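You operate a simulated robot arm through the tools that you are given. There is no shell and no other tool. Be economical: measure what you need, move in short steps, check, and stop when the job is done.

Carry out the task below with a simulated robot arm. There is one attempt and no reset: what you move stays moved.

TASK
Put the job card from the grey table on top of the flat box on the grey table. Then stack the box marked "jets" from the grey table on top of the box labelled "seal kit".
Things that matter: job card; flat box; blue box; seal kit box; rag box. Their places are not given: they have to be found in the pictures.

It is judged by the outcome, as a careful person would: the job done as asked, and still so three seconds after it is handed in. It fails if anything else is knocked over, pushed out of place, dropped, spilled or broken.

THE ROBOT
A 6-joint arm with a two-finger parallel gripper, fixed in place. Base frame: the origin is at the foot of the arm, x ahead of it, y to its left, z up; the work surface is at about z = 80. Lengths are in cm, angles in degrees, forces in N, time in s.
With the tool pointing down near the work surface it reaches from about 24 to 64 cm from the base axis. Its first joint turns from -66.0 to 66.0 degrees. Payload 2.7 kg.
Tool frame: the origin (TCP) lies between the finger pads and is the grasp point; the fingertips stand 2.3 cm ahead of it; z points along the fingers, y is the line along which they close. The gripper opens to 9.4 cm. The fingers are 3.8 cm wide and 1 cm thick; the gripper's body (5.4 by 9.6 cm) begins 3.9 cm behind the TCP.
Orientation is that of the tool frame in the base frame, as a unit quaternion [x, y, z, w]. With the fingers straight down and closing along the base's y, the tool's x points along the base's -x, its y along +y and its z along -z.

THE INTERFACE
- The arm moves only by the tool step_arm. Its argument "plan" is one flat list of numbers, 7 for each row, row after row: the shift along the base's x, y, z in cm, then the turn, a rotation vector about the base's x, y, z in degrees, then the finger opening in cm, from 0 to 9.4. In form: [tx, ty, tz, rx, ry, rz, hand, tx, ty, tz, rx, ry, rz, hand, ...]. A call has 1 to 12 rows; each row is the pose to reach, as a shift and turn from the pose commanded when the call began. A row lasts 0.2 s, in which the tool goes at most 5 cm and 8.6 degrees; a call with a longer step from one row to the next is refused whole, and so is a gripper value outside its range. A pose out of reach is approached as far as the arm can. The call stops where the force on the tool passes 40 N (or 10 N more than at its start, if that is more) or the arm is blocked; 0.2 s more then pass. The fingers move at their own pace (about 4.5 cm/s each) and stop on an object; they squeeze with about 30 N. The grip force told is the motor's: it shows also when the fingers shut on nothing. Time passes only in rows, and 0.2 s behind the last, so rows that repeat a pose let the fingers close. It gives the time, the measured TCP pose, the force on the tool (base axes), the opening and the grip force at its end, in the units of the frame above (readings bear some noise).
- Cameras (640 x 400 px; columns grow to the right, rows downward): "scene" is fixed at [6.52, -41, 139.83]; the picture's right is [0.88, -0.48, 0.00], its down [-0.31, -0.55, -0.77] and it looks along [0.37, 0.68, -0.63] (base axes); focal length 316 px, centre (320, 200). "wrist" rides on the gripper at [-3.9, 0, -4.4] in the tool frame; the picture's right is [0.00, -1.00, 0.00], its down [0.97, 0.00, -0.24] and it looks along [0.24, 0.00, 0.97] (tool axes); focal length 218 px, centre (320, 200).
- snapshot(camera): a new picture of that camera. No time passes.
- pixel_to_xyz(camera, pixels): for up to 12 pixels [column, row] of the newest picture of that camera ("zoom" is the newest enlarged one), the place [x, y, z] in the base frame of the surface seen there, good to about 0.2 cm, but the place of the scene camera against the robot may be out by one fixed shift of up to 1.8 cm in any direction. No time passes.
- close_up(camera, box): a new picture of the part [left, top, right, bottom] of that camera's present view, enlarged. No time passes.
- finish_job(): hands the job in; it is judged then, once.

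Work in short steps. Measure before you move; look again where a grasp or a placing could have gone wrong, and mend it. You have 80 turns and 38 pictures in all, those below and enlarged ones among them. Open the gripper and draw the arm clear of the work before you hand the job in, unless the task says otherwise; then end with one line.

The tools are called after "Request:" as name(argument=value, ...) on one line, values as JSON. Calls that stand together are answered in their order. step_arm: Moves the arm, as the interface text tells. Its arguments: {"type":"object","properties":{"plan":{"type":"array"}},"required":["plan"]} The other tools are called the same way: snapshot (camera) takes a picture; pixel_to_xyz (camera, pixels) gives the place of the surface under pixels of a picture; close_up (camera, box) takes an enlarged picture of a part of a camera's view; finish_job () hands the job in.

At the start:

```text
clock: 0.0
ee_pos: [36.29, 0.22, 114.8]
orientation: [0.0, 1.0, -0.001, 0.0]
force: [-0.3, -0.1, -0.4]
width: 9.41
finger_force: 0.0
```

scene: 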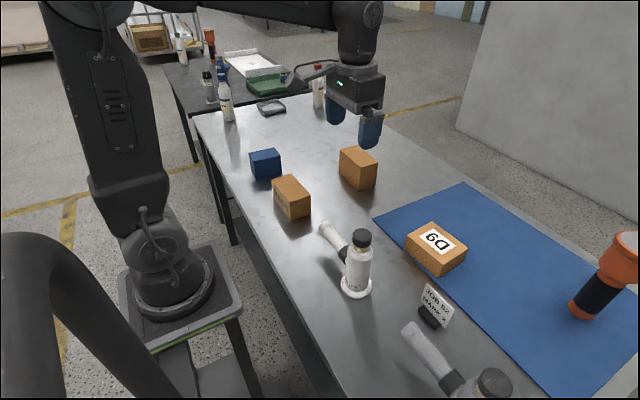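
wrist: 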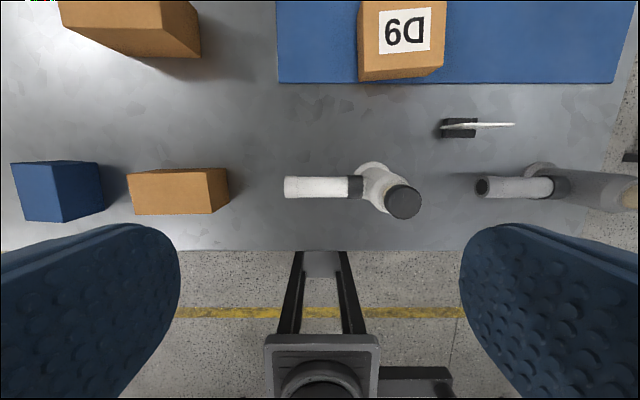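

The scene shows three cardboard boxes, a blue box, and the job card near (433,305). I'll enlarge both areas to read the labels.

Request:
close_up(camera="scene", box=[230, 120, 390, 220])

Request:
close_up(camera="scene", box=[310, 200, 510, 325])

Request:
close_up(camera="wrist", box=[0, 0, 240, 240])

```text
4.00 times, centred on (310, 170) of scene
```

zoom: 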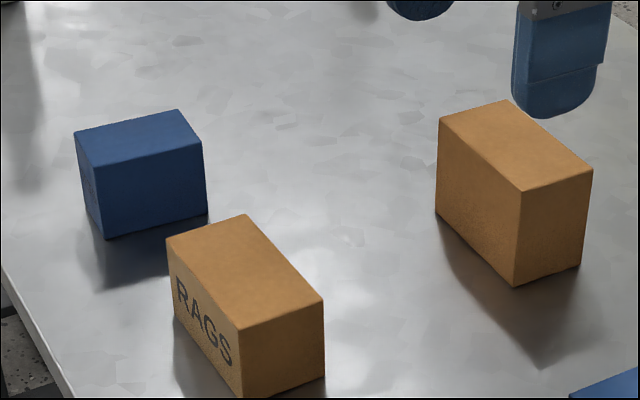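

```text
3.20 times, centred on (410, 262) of scene
```

zoom: 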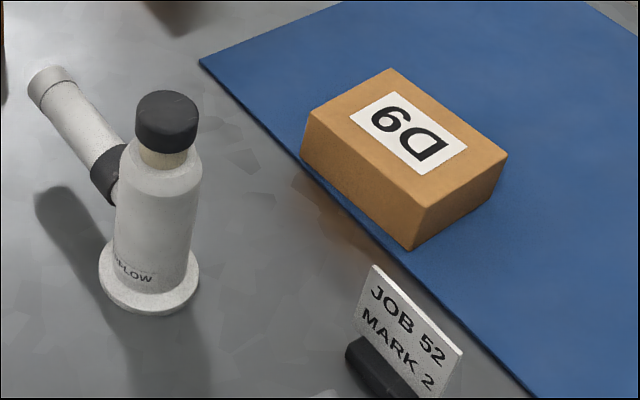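

```text
1.67 times, centred on (120, 120) of wrist
```

zoom: 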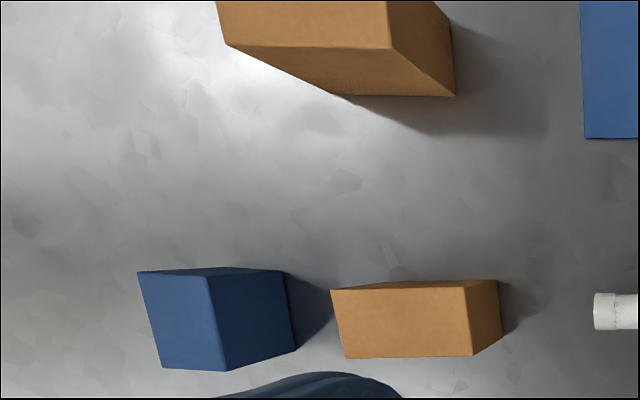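

RAGS is the box at (291,197). "Jets" and "seal kit" must be on faces hidden from this view. I'll measure the positions first.

Request:
pixel_to_xyz(camera="wrist", pixels=[[52, 163], [97, 163], [60, 220], [105, 208], [135, 190], [205, 190], [370, 10], [365, 75], [440, 70], [490, 125], [460, 122], [400, 200]])

Request:
pixel_to_xyz(camera="scene", pixels=[[249, 153], [274, 148], [281, 156], [256, 160], [272, 180], [291, 174], [310, 194], [290, 202], [339, 150], [356, 145], [378, 161], [360, 168]])

Request:
pixel_to_xyz(camera="scene", pixels=[[407, 236], [432, 222], [467, 249], [440, 265], [439, 277], [428, 284], [453, 311], [437, 305], [421, 309], [440, 322], [361, 235], [355, 285]])

```text
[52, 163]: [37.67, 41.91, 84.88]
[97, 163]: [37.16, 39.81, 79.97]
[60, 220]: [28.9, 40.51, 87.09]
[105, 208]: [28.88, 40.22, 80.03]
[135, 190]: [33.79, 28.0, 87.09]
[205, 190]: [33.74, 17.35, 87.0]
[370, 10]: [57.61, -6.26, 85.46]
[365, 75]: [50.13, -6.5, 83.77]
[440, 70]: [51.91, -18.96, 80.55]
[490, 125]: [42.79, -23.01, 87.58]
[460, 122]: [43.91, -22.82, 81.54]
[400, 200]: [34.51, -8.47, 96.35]
```

```text
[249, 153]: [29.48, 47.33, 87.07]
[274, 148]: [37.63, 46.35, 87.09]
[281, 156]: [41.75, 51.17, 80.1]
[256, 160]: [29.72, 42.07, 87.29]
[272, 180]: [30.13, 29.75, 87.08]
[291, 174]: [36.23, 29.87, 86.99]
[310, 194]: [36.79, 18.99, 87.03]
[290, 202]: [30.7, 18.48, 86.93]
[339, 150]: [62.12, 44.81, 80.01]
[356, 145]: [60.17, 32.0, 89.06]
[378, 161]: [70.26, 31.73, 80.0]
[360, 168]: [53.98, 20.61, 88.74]
```

```text
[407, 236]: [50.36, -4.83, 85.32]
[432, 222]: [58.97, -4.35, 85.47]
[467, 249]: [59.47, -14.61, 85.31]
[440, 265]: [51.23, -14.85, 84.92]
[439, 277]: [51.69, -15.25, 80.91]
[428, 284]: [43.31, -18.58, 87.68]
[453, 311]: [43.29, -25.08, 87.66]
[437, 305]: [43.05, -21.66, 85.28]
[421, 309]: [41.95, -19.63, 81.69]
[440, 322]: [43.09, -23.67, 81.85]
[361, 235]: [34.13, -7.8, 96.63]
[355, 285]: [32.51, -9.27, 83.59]
```

Blue is the candidate for "jets", and the plain brown box at (358,167) for "seal kit". The job card stands at about x 43.3, y -18.6 to -25, up to z 87.7, thin along x. I'll move above it while turning the tool −90° so the fingers close along x.

Request:
step_arm(plan=[0.6, -1.85, -0.8, 0, 0, -7.5, 9.4, 1.2, -3.7, -1.6, 0, 0, -15, 9.4, 1.8, -5.5, -2.4, 0, 0, -22.5, 9.4, 2.4, -7.4, -3.2, 0, 0, -30, 9.4, 3, -9.2, -4, 0, 0, -37.5, 9.4, 3.5, -11.1, -5, 0, 0, -45, 9.4, 4, -12.9, -6, 0, 0, -52.5, 9.4, 4.5, -14.8, -7, 0, 0, -60, 9.4, 5, -16.6, -8, 0, 0, -67.5, 9.4, 5.5, -18.5, -9, 0, 0, -75, 9.4, 6.1, -20.3, -9.5, 0, 0, -82.5, 9.4, 6.7, -22.2, -10, 0, 0, -90, 9.4])

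Request:
snapshot(camera="wrist")

```text
clock: 2.6
ee_pos: [42.66, -21.9, 104.78]
orientation: [0.708, 0.706, 0.0, -0.001]
force: [0.1, -1.9, 0.5]
width: 9.4
finger_force: 0.0
```

```text
32 pictures are left
```

wrist: 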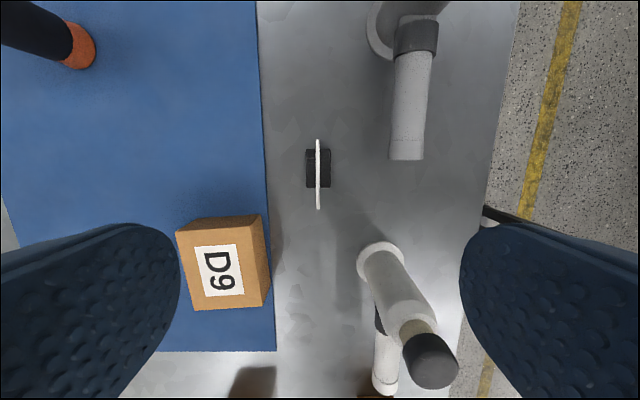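

The card is seen nearly edge-on at columns 316–320, rows 139–209, and the D9 box top at (178–268, 215–310). I'll measure both here.

Request:
pixel_to_xyz(camera="wrist", pixels=[[318, 142], [318, 150], [318, 175], [318, 206], [309, 165], [327, 165], [309, 186], [327, 186], [179, 234], [260, 218], [194, 308], [261, 304]])

Request:
close_up(camera="wrist", box=[160, 120, 360, 320])

```text
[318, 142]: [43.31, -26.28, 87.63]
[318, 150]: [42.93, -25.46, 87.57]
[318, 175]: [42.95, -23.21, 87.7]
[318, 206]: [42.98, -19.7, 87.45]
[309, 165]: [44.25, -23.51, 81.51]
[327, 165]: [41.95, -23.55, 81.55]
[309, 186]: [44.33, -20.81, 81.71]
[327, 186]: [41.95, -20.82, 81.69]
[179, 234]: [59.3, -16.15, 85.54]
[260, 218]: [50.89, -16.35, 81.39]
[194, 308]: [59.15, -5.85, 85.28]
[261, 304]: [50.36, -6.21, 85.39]
```

```text
2.00 times, centred on (260, 220) of wrist
```

zoom: 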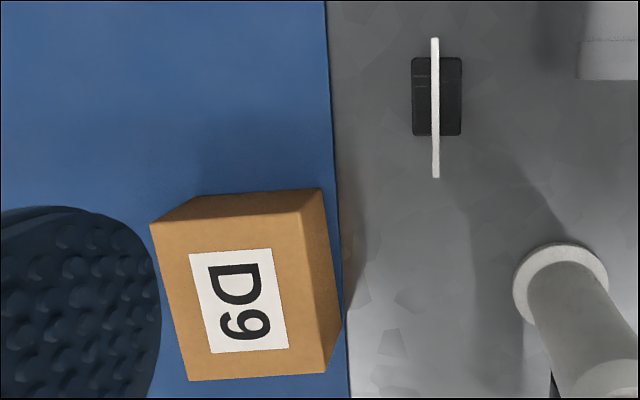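

The card spans y −26.3 to −19.5 at x 43.0, with its stand top at z 81.6. The D9 top is centred near (54.8, −11.0) at z 85.4. I'll descend with the opening reduced and stop just above the grasp height.

Request:
step_arm(plan=[0.2, -0.9, -4, 0, 0, 0, 6, 0.2, -0.9, -8, 0, 0, 0, 5, 0.2, -0.9, -12, 0, 0, 0, 5, 0.2, -0.9, -15, 0, 0, 0, 5, 0.2, -0.9, -15, 0, 0, 0, 5])

Request:
snapshot(camera="wrist")

```text
clock: 3.8
ee_pos: [42.97, -23.02, 89.71]
orientation: [0.707, 0.707, 0.001, 0.0]
force: [0.3, -0.5, -0.3]
width: 4.98
finger_force: 0.1
```

```text
30 pictures are left
```

wrist: 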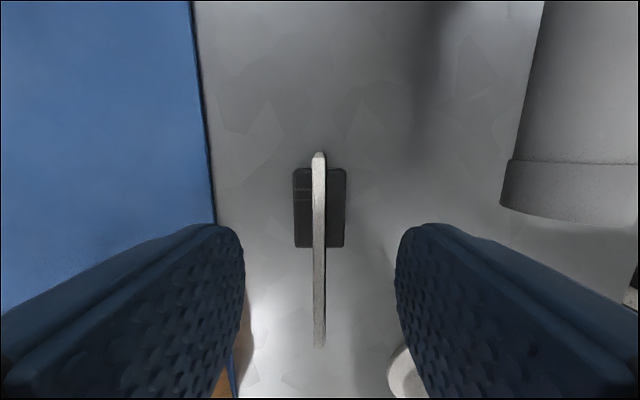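

The card is centred between the fingers at column 319. I'll go down 4.7 and close.

Request:
step_arm(plan=[0, 0.1, -2.5, 0, 0, 0, 5, 0, 0.1, -4.7, 0, 0, 0, 5, 0, 0.1, -4.7, 0, 0, 0, 3, 0, 0.1, -4.7, 0, 0, 0, 1, 0, 0.1, -4.7, 0, 0, 0, 0, 0, 0.1, -4.7, 0, 0, 0, 0, 0, 0.1, -4.7, 0, 0, 0, 0])

```text
clock: 5.4
ee_pos: [42.94, -22.82, 84.8]
orientation: [0.707, 0.707, 0.0, 0.0]
force: [0.1, -0.9, 0.2]
width: 0.32
finger_force: 29.9
```

The card is gripped at a width of 0.32. I'll lift 11 cm and check that it came up with its stand.

Request:
step_arm(plan=[0, 0, 2, 0, 0, 0, 0, 0, 0, 5, 0, 0, 0, 0, 0, 0, 8, 0, 0, 0, 0, 0, 0, 11, 0, 0, 0, 0, 0, 0, 11, 0, 0, 0, 0])

Request:
snapshot(camera="scene")

```text
clock: 6.6
ee_pos: [43.11, -22.8, 95.94]
orientation: [0.707, 0.707, 0.0, 0.0]
force: [0.2, 0.0, 0.0]
width: 0.36
finger_force: 30.1
```

```text
29 pictures are left
```

scene: 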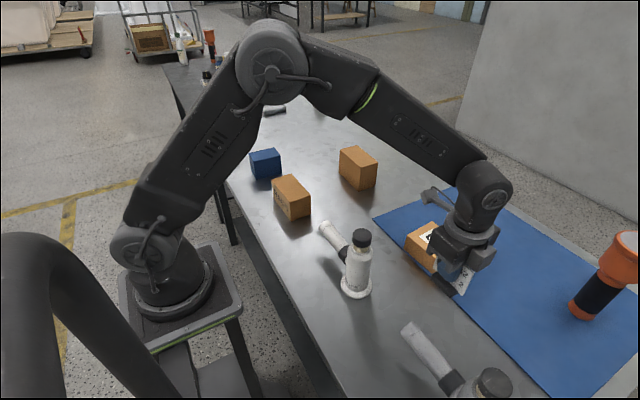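

The card and stand are lifted. I'll carry them over the D9 box centre and look before lowering.

Request:
step_arm(plan=[2.3, 2.4, 0, 0, 0, 0, 0, 4.7, 4.7, 0, 0, 0, 0, 0, 7, 7.1, 0, 0, 0, 0, 0, 9.4, 9.5, 0, 0, 0, 0, 0, 11.7, 11.8, 0, 0, 0, 0, 0, 11.7, 11.8, -2, 0, 0, 0, 0, 11.7, 11.8, -2, 0, 0, 0, 0])

Request:
snapshot(camera="wrist")

Request:
close_up(camera="scene", box=[370, 150, 530, 300])

```text
clock: 8.2
ee_pos: [54.71, -10.88, 94.04]
orientation: [0.707, 0.707, 0.0, 0.0]
force: [-0.3, 0.5, -0.8]
width: 0.33
finger_force: 29.8
```

```text
28 pictures are left
```

wrist: 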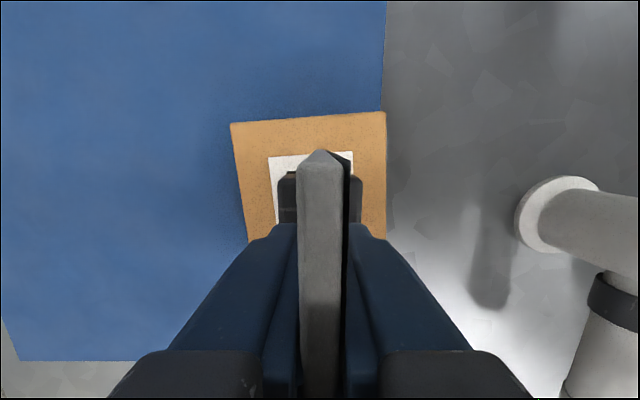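

```text
2.67 times, centred on (450, 225) of scene
```

zoom: 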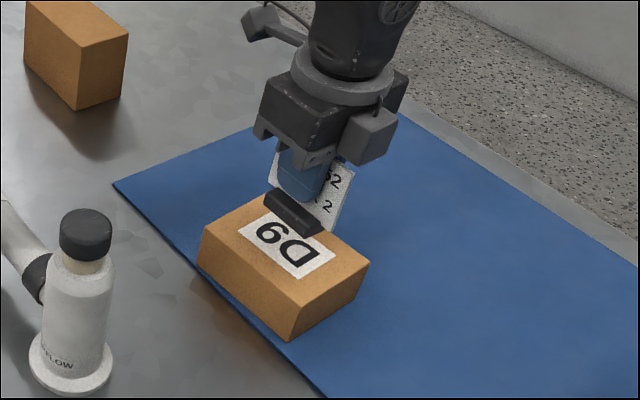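

The stand is centred over the box. It should touch after about 3.8 cm, so I'll lower slowly and watch the force.

Request:
step_arm(plan=[0, 0, -1.5, 0, 0, 0, 0, 0, 0, -2.8, 0, 0, 0, 0, 0, 0, -3.4, 0, 0, 0, 0, 0, 0, -3.7, 0, 0, 0, 0, 0, 0, -3.7, 0, 0, 0, 0])

Request:
close_up(camera="scene", box=[390, 180, 510, 290])

```text
clock: 9.4
ee_pos: [54.53, -10.81, 90.31]
orientation: [0.707, 0.707, 0.001, -0.001]
force: [0.1, -0.1, -1.0]
width: 0.32
finger_force: 30.1
```

```text
3.64 times, centred on (450, 235) of scene
```

zoom: 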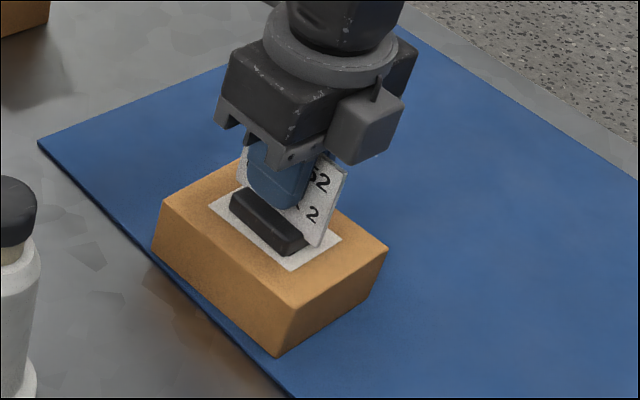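

Near contact, with no load yet. I'll ease down in 0.1 cm steps.

Request:
step_arm(plan=[0, 0, -0.1, 0, 0, 0, 0, 0, 0, -0.2, 0, 0, 0, 0, 0, 0, -0.2, 0, 0, 0, 0])

```text
clock: 10.2
ee_pos: [54.74, -10.95, 90.13]
orientation: [0.707, 0.707, 0.0, 0.001]
force: [-3.1, 0.4, 11.5]
width: 0.33
finger_force: 29.7
```

The 11.5 N reading shows contact. I'll back off 0.1, then open to 5 cm.

Request:
step_arm(plan=[0, 0, 0.1, 0, 0, 0, 0, 0, 0, 0.1, 0, 0, 0, 1, 0, 0, 0.1, 0, 0, 0, 3, 0, 0, 0.1, 0, 0, 0, 5, 0, 0, 0.1, 0, 0, 0, 5, 0, 0, 0.1, 0, 0, 0, 5])

Request:
snapshot(camera="wrist")

```text
clock: 11.6
ee_pos: [54.78, -10.99, 90.29]
orientation: [0.707, 0.707, 0.0, 0.0]
force: [-0.8, -0.1, 0.8]
width: 5.0
finger_force: 0.1
```

```text
25 pictures are left
```

wrist: 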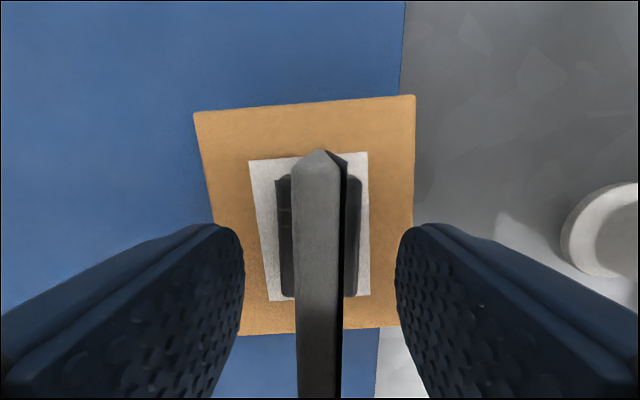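

The card stands freely on the box. I'll rise straight up and turn back +90° at height.

Request:
step_arm(plan=[0, 0, 3, 0, 0, 0, 5, 0, 0, 7, 0, 0, 0, 5, 0, 0, 11, 0, 0, 0, 5, -1, 2, 15, 0, 0, 8.5, 5, -3, 4.5, 18, 0, 0, 17, 5, -5, 7, 20, 0, 0, 25.5, 5, -7, 10, 21, 0, 0, 34, 5, -9, 14, 22, 0, 0, 42.5, 7, -11, 18, 22, 0, 0, 51, 9.4, -13, 22, 22, 0, 0, 59.5, 9.4, -14, 26, 22, 0, 0, 68, 9.4, -15, 30, 22, 0, 0, 76.5, 9.4])

```text
clock: 14.2
ee_pos: [39.67, 19.07, 112.29]
orientation: [0.117, 0.993, 0.0, 0.0]
force: [0.4, 0.6, 0.6]
width: 9.4
finger_force: 0.0
```

Next I want to see the faces hidden from the scene camera (+y sides). I'll move past the blue box with the camera turned to look toward −y.

Request:
step_arm(plan=[-0.8, 2.4, 0, 0, 0, 8.5, 9.4, -1.6, 4.8, 0, 0, 0, 17, 9.4, -2.4, 7.2, 0, 0, 0, 25.5, 9.4, -3.2, 9.6, 0, 0, 0, 34, 9.4, -4, 12, 0, 0, 0, 42.5, 9.4, -4.8, 14.4, 0, 0, 0, 51, 9.4, -5.6, 16.8, 0, 0, 0, 59.5, 9.4, -6.4, 19.2, 0, 0, 0, 68, 9.4, -7.2, 21.6, 0, 0, 0, 76.5, 9.4, -8, 24, 0, 0, 0, 85, 9.4, -8.8, 27, 0, 0, 0, 93.5, 9.4, -9.6, 30, 0, 0, 0, 102, 9.4])

Request:
snapshot(camera="wrist")

```text
clock: 16.8
ee_pos: [30.14, 48.99, 112.05]
orientation: [-0.699, 0.715, 0.001, 0.001]
force: [1.3, -0.3, 0.0]
width: 9.4
finger_force: 0.0
```

```text
24 pictures are left
```

wrist: 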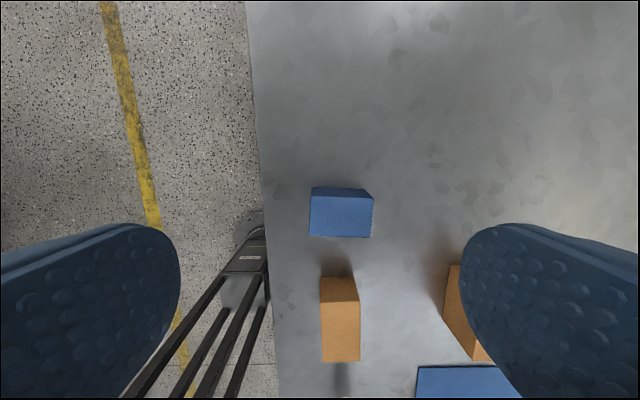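

The blue box is at (341,212). I'll enlarge it and measure its corners.

Request:
close_up(camera="wrist", box=[290, 170, 410, 250])

Request:
pixel_to_xyz(camera="wrist", pixels=[[313, 197], [370, 200], [312, 234], [368, 236], [340, 190], [340, 216], [324, 304], [357, 304], [324, 358], [358, 358], [452, 290], [462, 335]])

Request:
close_up(camera="scene", box=[235, 130, 315, 200])

```text
5.00 times, centred on (350, 210) of wrist
```

zoom: 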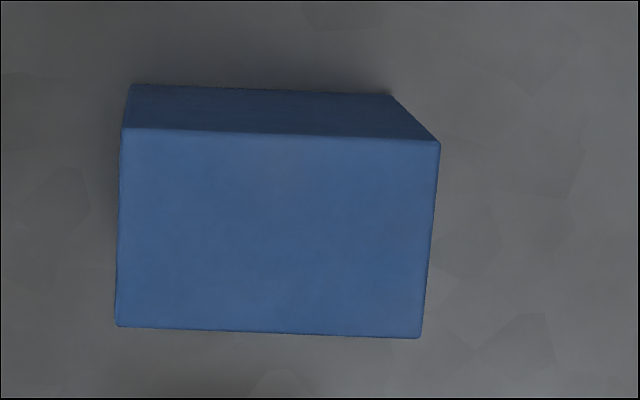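

```text
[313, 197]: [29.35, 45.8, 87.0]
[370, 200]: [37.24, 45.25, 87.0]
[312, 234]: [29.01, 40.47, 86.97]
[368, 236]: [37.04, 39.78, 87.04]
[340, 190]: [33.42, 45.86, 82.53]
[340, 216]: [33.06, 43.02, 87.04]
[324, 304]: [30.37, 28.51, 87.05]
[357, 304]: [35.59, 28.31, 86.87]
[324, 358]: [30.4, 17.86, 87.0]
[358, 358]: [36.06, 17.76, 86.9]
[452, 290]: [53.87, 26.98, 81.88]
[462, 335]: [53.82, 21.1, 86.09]
```

```text
5.71 times, centred on (275, 165) of scene
```

zoom: 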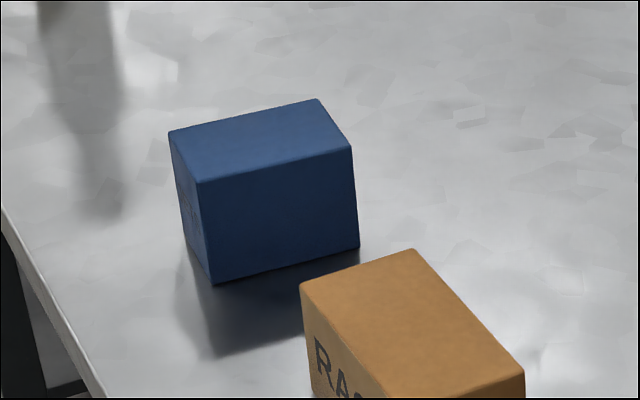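

The blue box top is 8.1 × 5.7, centred at (33.2, 42.8), with yaw about −4.5°. Its −x face carries faint lettering. Next I'll move over the brown box to measure it well, with the tool yaw set to −4.5°.

Request:
step_arm(plan=[1.8, -1.9, 0, 0, 0, -8.455, 9.4, 3.6, -3.8, 0, 0, 0, -16.91, 9.4, 5.4, -5.7, 0, 0, 0, -25.36, 9.4, 7.2, -7.6, 0, 0, 0, -33.82, 9.4, 9, -9.5, -1, 0, 0, -42.27, 9.4, 10.8, -11.4, -1, 0, 0, -50.73, 9.4, 12.6, -13.3, -2, 0, 0, -59.18, 9.4, 14.4, -15.2, -2, 0, 0, -67.64, 9.4, 16.2, -17.1, -3, 0, 0, -76.09, 9.4, 18, -19, -3, 0, 0, -84.55, 9.4, 20, -21, -4, 0, 0, -93, 9.4])

Request:
snapshot(camera="wrist")

```text
clock: 19.2
ee_pos: [50.08, 27.91, 108.27]
orientation: [0.039, 0.999, 0.0, 0.0]
force: [1.0, 0.2, -0.3]
width: 9.4
finger_force: 0.0
```

```text
21 pictures are left
```

wrist: 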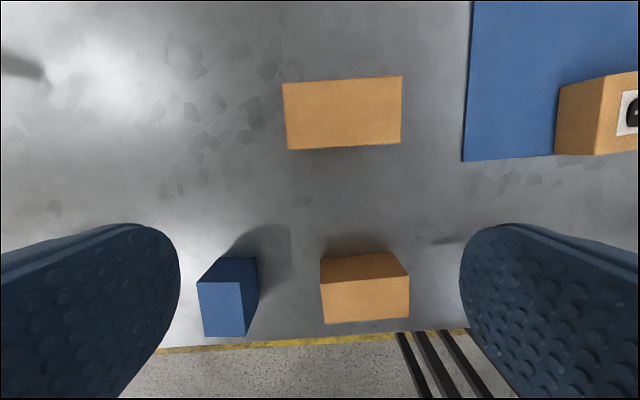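

Request:
pixel_to_xyz(camera="wrist", pixels=[[286, 86], [399, 79], [399, 139], [290, 146], [345, 112], [200, 284], [240, 284], [206, 334], [243, 333], [220, 310]])

Request:
close_up(camera="wrist", box=[260, 50, 420, 170])

```text
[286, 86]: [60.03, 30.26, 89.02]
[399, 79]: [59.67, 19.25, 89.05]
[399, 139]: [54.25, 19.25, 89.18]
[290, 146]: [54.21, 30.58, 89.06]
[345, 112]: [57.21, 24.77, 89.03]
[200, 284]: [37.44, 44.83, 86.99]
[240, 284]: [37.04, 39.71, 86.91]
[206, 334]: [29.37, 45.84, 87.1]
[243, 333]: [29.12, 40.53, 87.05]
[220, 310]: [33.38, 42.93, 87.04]
```

```text
3.33 times, centred on (340, 110) of wrist
```

zoom: 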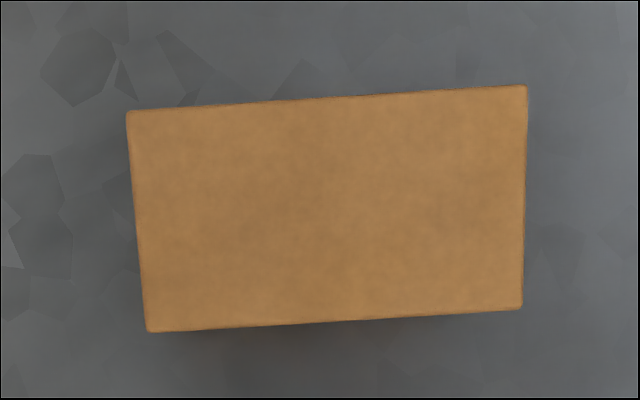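

The seal kit box top spans x 54.1–60.1, y 19.1–30.5 at z 89.05, centred at (57.1, 24.8). Blue (8.1 × 5.7) fits fully on it if turned 90°. I'll move over the blue box and check.

Request:
step_arm(plan=[-4.2, 2, 0, 0, 0, 0, 9.4, -8, 5, 0, 0, 0, 0, 9.4, -11, 8.5, 0, 0, 0, 0, 9.4, -14, 12, 0, 0, 0, 0, 9.4, -16.9, 14.85, 0, 0, 0, 0, 9.4, -16.9, 14.85, -5, 0, 0, 0, 9.4, -16.9, 14.85, -10, 0, 0, 0, 9.4, -16.9, 14.85, -14, 0, 0, 0, 9.4, -16.9, 14.85, -14, 0, 0, 0, 9.4])

Request:
snapshot(camera="wrist")

```text
clock: 21.2
ee_pos: [33.29, 43.11, 93.9]
orientation: [0.039, 0.999, 0.0, 0.0]
force: [0.1, 0.4, -0.5]
width: 9.39
finger_force: 0.1
```

```text
19 pictures are left
```

wrist: 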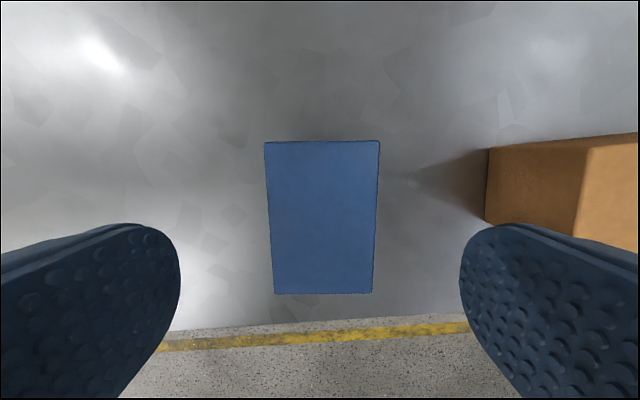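

The box is centred (mid column 322) and square to the fingers. I'll descend 9.7 and close.

Request:
step_arm(plan=[0, 0, -4, 0, 0, 0, 9.4, 0, 0, -7.5, 0, 0, 0, 9.4, 0, 0, -9.7, 0, 0, 0, 9.4, 0, 0, -9.7, 0, 0, 0, 7.5, 0, 0, -9.7, 0, 0, 0, 6, 0, 0, -9.7, 0, 0, 0, 4.5, 0, 0, -9.7, 0, 0, 0, 4.5, 0, 0, -9.7, 0, 0, 0, 4.5])

```text
clock: 23.0
ee_pos: [33.59, 42.94, 84.44]
orientation: [0.039, 0.999, 0.0, 0.0]
force: [0.6, 0.2, 0.1]
width: 5.97
finger_force: 30.0
```

Gripped at 5.97. I'll lift.

Request:
step_arm(plan=[0, 0, 2, 0, 0, 0, 4.5, 0, 0, 6, 0, 0, 0, 4.5, 0, 0, 10, 0, 0, 0, 4.5, 0, 0, 14, 0, 0, 0, 4.5, 0, 0, 18, 0, 0, 0, 4.5, 0, 0, 18, 0, 0, 0, 4.5])

Request:
close_up(camera="scene", box=[200, 50, 400, 210])

```text
clock: 24.4
ee_pos: [33.07, 43.06, 102.5]
orientation: [0.039, 0.999, 0.0, 0.0]
force: [0.0, 0.7, -2.0]
width: 5.94
finger_force: 29.6
```

```text
2.50 times, centred on (300, 130) of scene
```

zoom: 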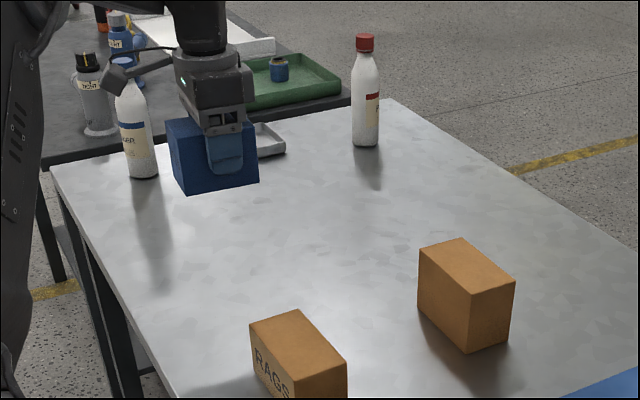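

Held cleanly. I'll carry it over the seal kit box while turning +93.5°, keeping the bottom near z 98.

Request:
step_arm(plan=[2.16, -1.64, 0, 0, 0, 8.5, 4.5, 4.33, -3.27, 0, 0, 0, 17, 4.5, 6.5, -4.9, 0, 0, 0, 25.5, 4.5, 8.65, -6.5, 0, 0, 0, 34, 4.5, 10.8, -8.2, 0, 0, 0, 42.5, 4.5, 13, -9.8, 0, 0, 0, 51, 4.5, 15.1, -11.45, 0, 0, 0, 59.5, 4.5, 17.3, -13.1, 0, 0, 0, 68, 4.5, 19.5, -14.7, 0, 0, 0, 76.5, 4.5, 21.6, -16.4, 0, 0, 0, 85, 4.5, 23.8, -18, 0, 0, 0, 93.5, 4.5, 23.8, -18, 0, 0, 0, 93.5, 4.5])

Request:
snapshot(camera="wrist")

Request:
close_up(camera="scene", box=[270, 70, 430, 200])

```text
clock: 27.0
ee_pos: [57.1, 25.11, 102.42]
orientation: [-0.702, 0.712, 0.001, -0.001]
force: [0.6, 0.0, -1.4]
width: 5.99
finger_force: 30.2
```

```text
17 pictures are left
```

wrist: 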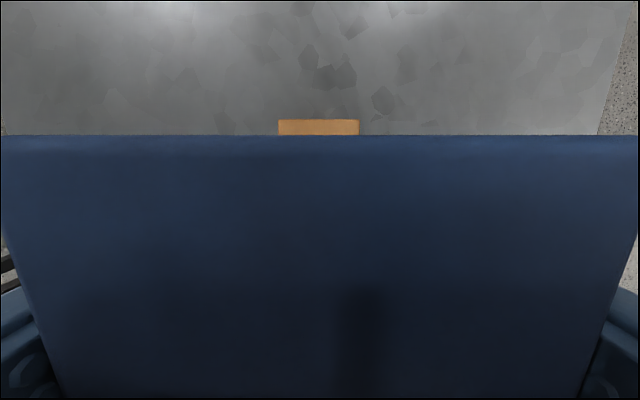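

```text
3.08 times, centred on (350, 135) of scene
```

zoom: 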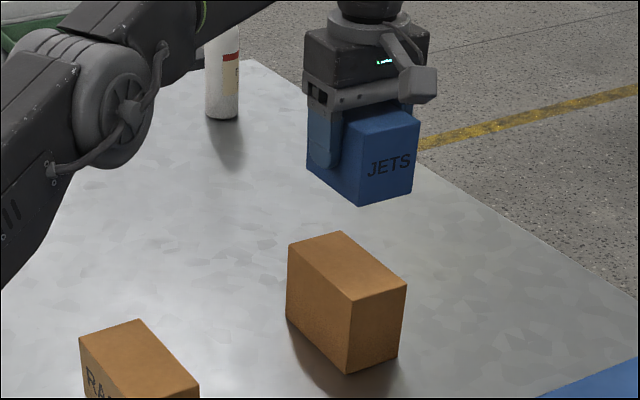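

"JETS" is now readable on the held box, and the brown edge (278–358) is centred. Contact is expected after about 9.0 cm, so I'll lower 8.5.

Request:
step_arm(plan=[0, 0, -3, 0, 0, 0, 4.5, 0, 0, -6, 0, 0, 0, 4.5, 0, 0, -7.5, 0, 0, 0, 4.5, 0, 0, -8.2, 0, 0, 0, 4.5, 0, 0, -8.5, 0, 0, 0, 4.5, 0, 0, -8.5, 0, 0, 0, 4.5])

Request:
close_up(camera="scene", box=[290, 90, 430, 200])

```text
clock: 28.4
ee_pos: [56.96, 24.94, 93.92]
orientation: [-0.701, 0.714, 0.0, 0.0]
force: [0.8, 0.1, -2.7]
width: 5.96
finger_force: 29.5
```

```text
3.64 times, centred on (360, 145) of scene
```

zoom: 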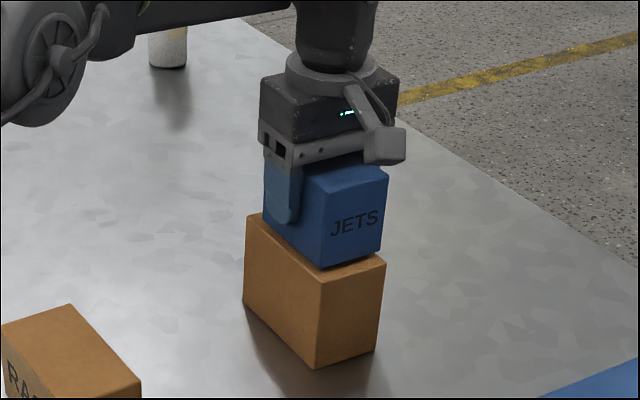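

It's well centred. I'll ease down to contact.

Request:
step_arm(plan=[0, 0, -0.15, 0, 0, 0, 4.5, 0, 0, -0.3, 0, 0, 0, 4.5, 0, 0, -0.4, 0, 0, 0, 4.5, 0, 0, -0.4, 0, 0, 0, 4.5])

```text
clock: 29.4
ee_pos: [57.09, 24.92, 93.58]
orientation: [-0.701, 0.713, 0.001, -0.001]
force: [-0.1, -0.1, -2.3]
width: 5.99
finger_force: 30.6
```

Request:
step_arm(plan=[0, 0, -0.1, 0, 0, 0, 4.5, 0, 0, -0.2, 0, 0, 0, 4.5, 0, 0, -0.2, 0, 0, 0, 4.5])

```text
clock: 30.2
ee_pos: [57.05, 25.01, 93.49]
orientation: [-0.701, 0.713, 0.0, -0.001]
force: [-1.0, 0.6, -1.7]
width: 6.01
finger_force: 29.8
```

Request:
step_arm(plan=[0, 0, -0.1, 0, 0, 0, 4.5, 0, 0, -0.1, 0, 0, 0, 4.5])

```text
clock: 30.8
ee_pos: [57.15, 24.9, 93.39]
orientation: [-0.701, 0.713, 0.0, 0.0]
force: [-2.6, 0.5, 2.3]
width: 5.97
finger_force: 29.8
```

The force has gone from −2 to +2.3 N, so the box is seated. I'll open the fingers.

Request:
step_arm(plan=[0, 0, 0, 0, 0, 0, 6.2, 0, 0, 0, 0, 0, 0, 7, 0, 0, 0, 0, 0, 0, 8, 0, 0, 0, 0, 0, 0, 9, 0, 0, 0, 0, 0, 0, 9.4, 0, 0, 0, 0, 0, 0, 9.4])

Request:
snapshot(camera="wrist")

```text
clock: 32.2
ee_pos: [57.15, 24.93, 93.39]
orientation: [-0.701, 0.713, -0.001, 0.0]
force: [1.0, -0.3, 0.3]
width: 9.41
finger_force: 0.2
```

```text
14 pictures are left
```

wrist: 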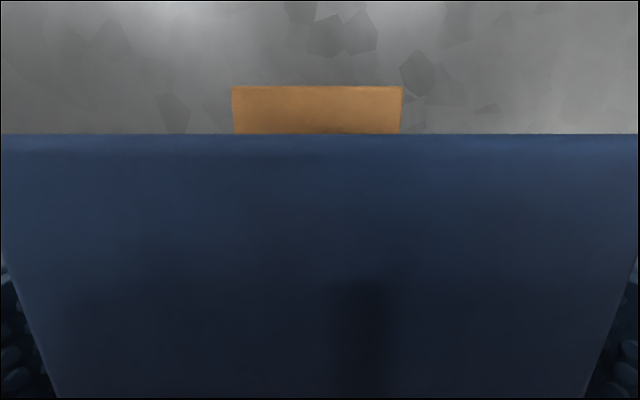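

Released. I'll rise straight up, then draw back toward the base and check the scene.

Request:
step_arm(plan=[0, 0, 2, 0, 0, 0, 9.4, 0, 0, 5, 0, 0, 0, 9.4, 0, 0, 9, 0, 0, 0, 9.4, 0, 0, 13, 0, 0, 0, 9.4, -3, -2, 16, 0, 0, -8, 9.4, -7, -4, 18, 0, 0, -16, 9.4, -11, -6, 20, 0, 0, -24, 9.4, -15, -8, 20, 0, 0, -32, 9.4, -19, -10, 20, 0, 0, -40, 9.4, -22, -12, 20, 0, 0, -48, 9.4, -22, -12, 20, 0, 0, -48, 9.4])

Request:
snapshot(camera="scene")

Request:
close_up(camera="scene", box=[290, 80, 530, 300])

```text
clock: 34.6
ee_pos: [35.16, 13.11, 113.25]
orientation: [-0.35, 0.937, 0.0, 0.0]
force: [0.2, -0.2, -0.6]
width: 9.38
finger_force: 0.0
out of reach, approached as far as the arm can: row 4
```

```text
13 pictures are left
```

scene: 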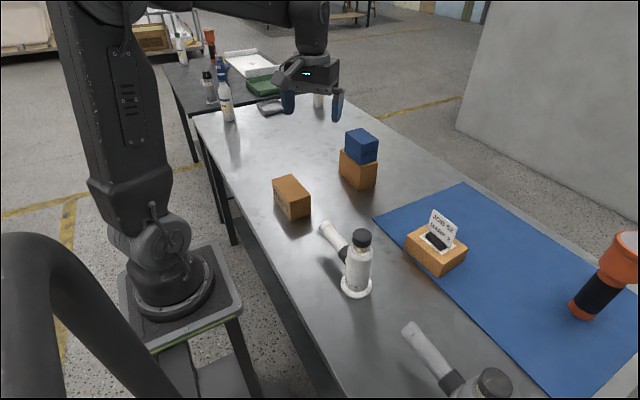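

```text
1.82 times, centred on (410, 190) of scene
```

zoom: 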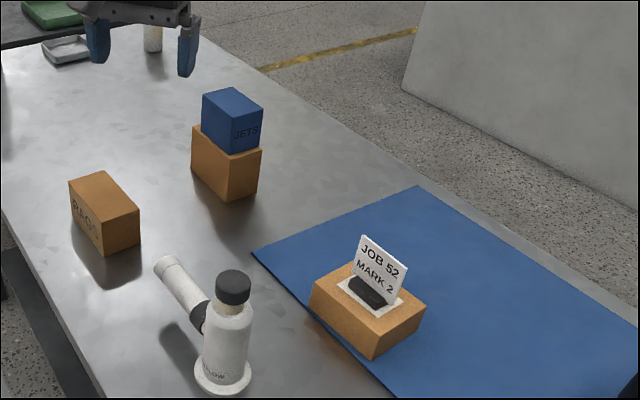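

The card stands on the flat box, the JETS box sits squarely on the seal kit box, everything else is where it was, and the arm is clear.

Request:
finish_job()

```text
The job is handed in.
```

The job card is on top of the flat box and the "jets" box is on the seal kit box; I never saw the "seal kit" label itself and picked that box by elimination.
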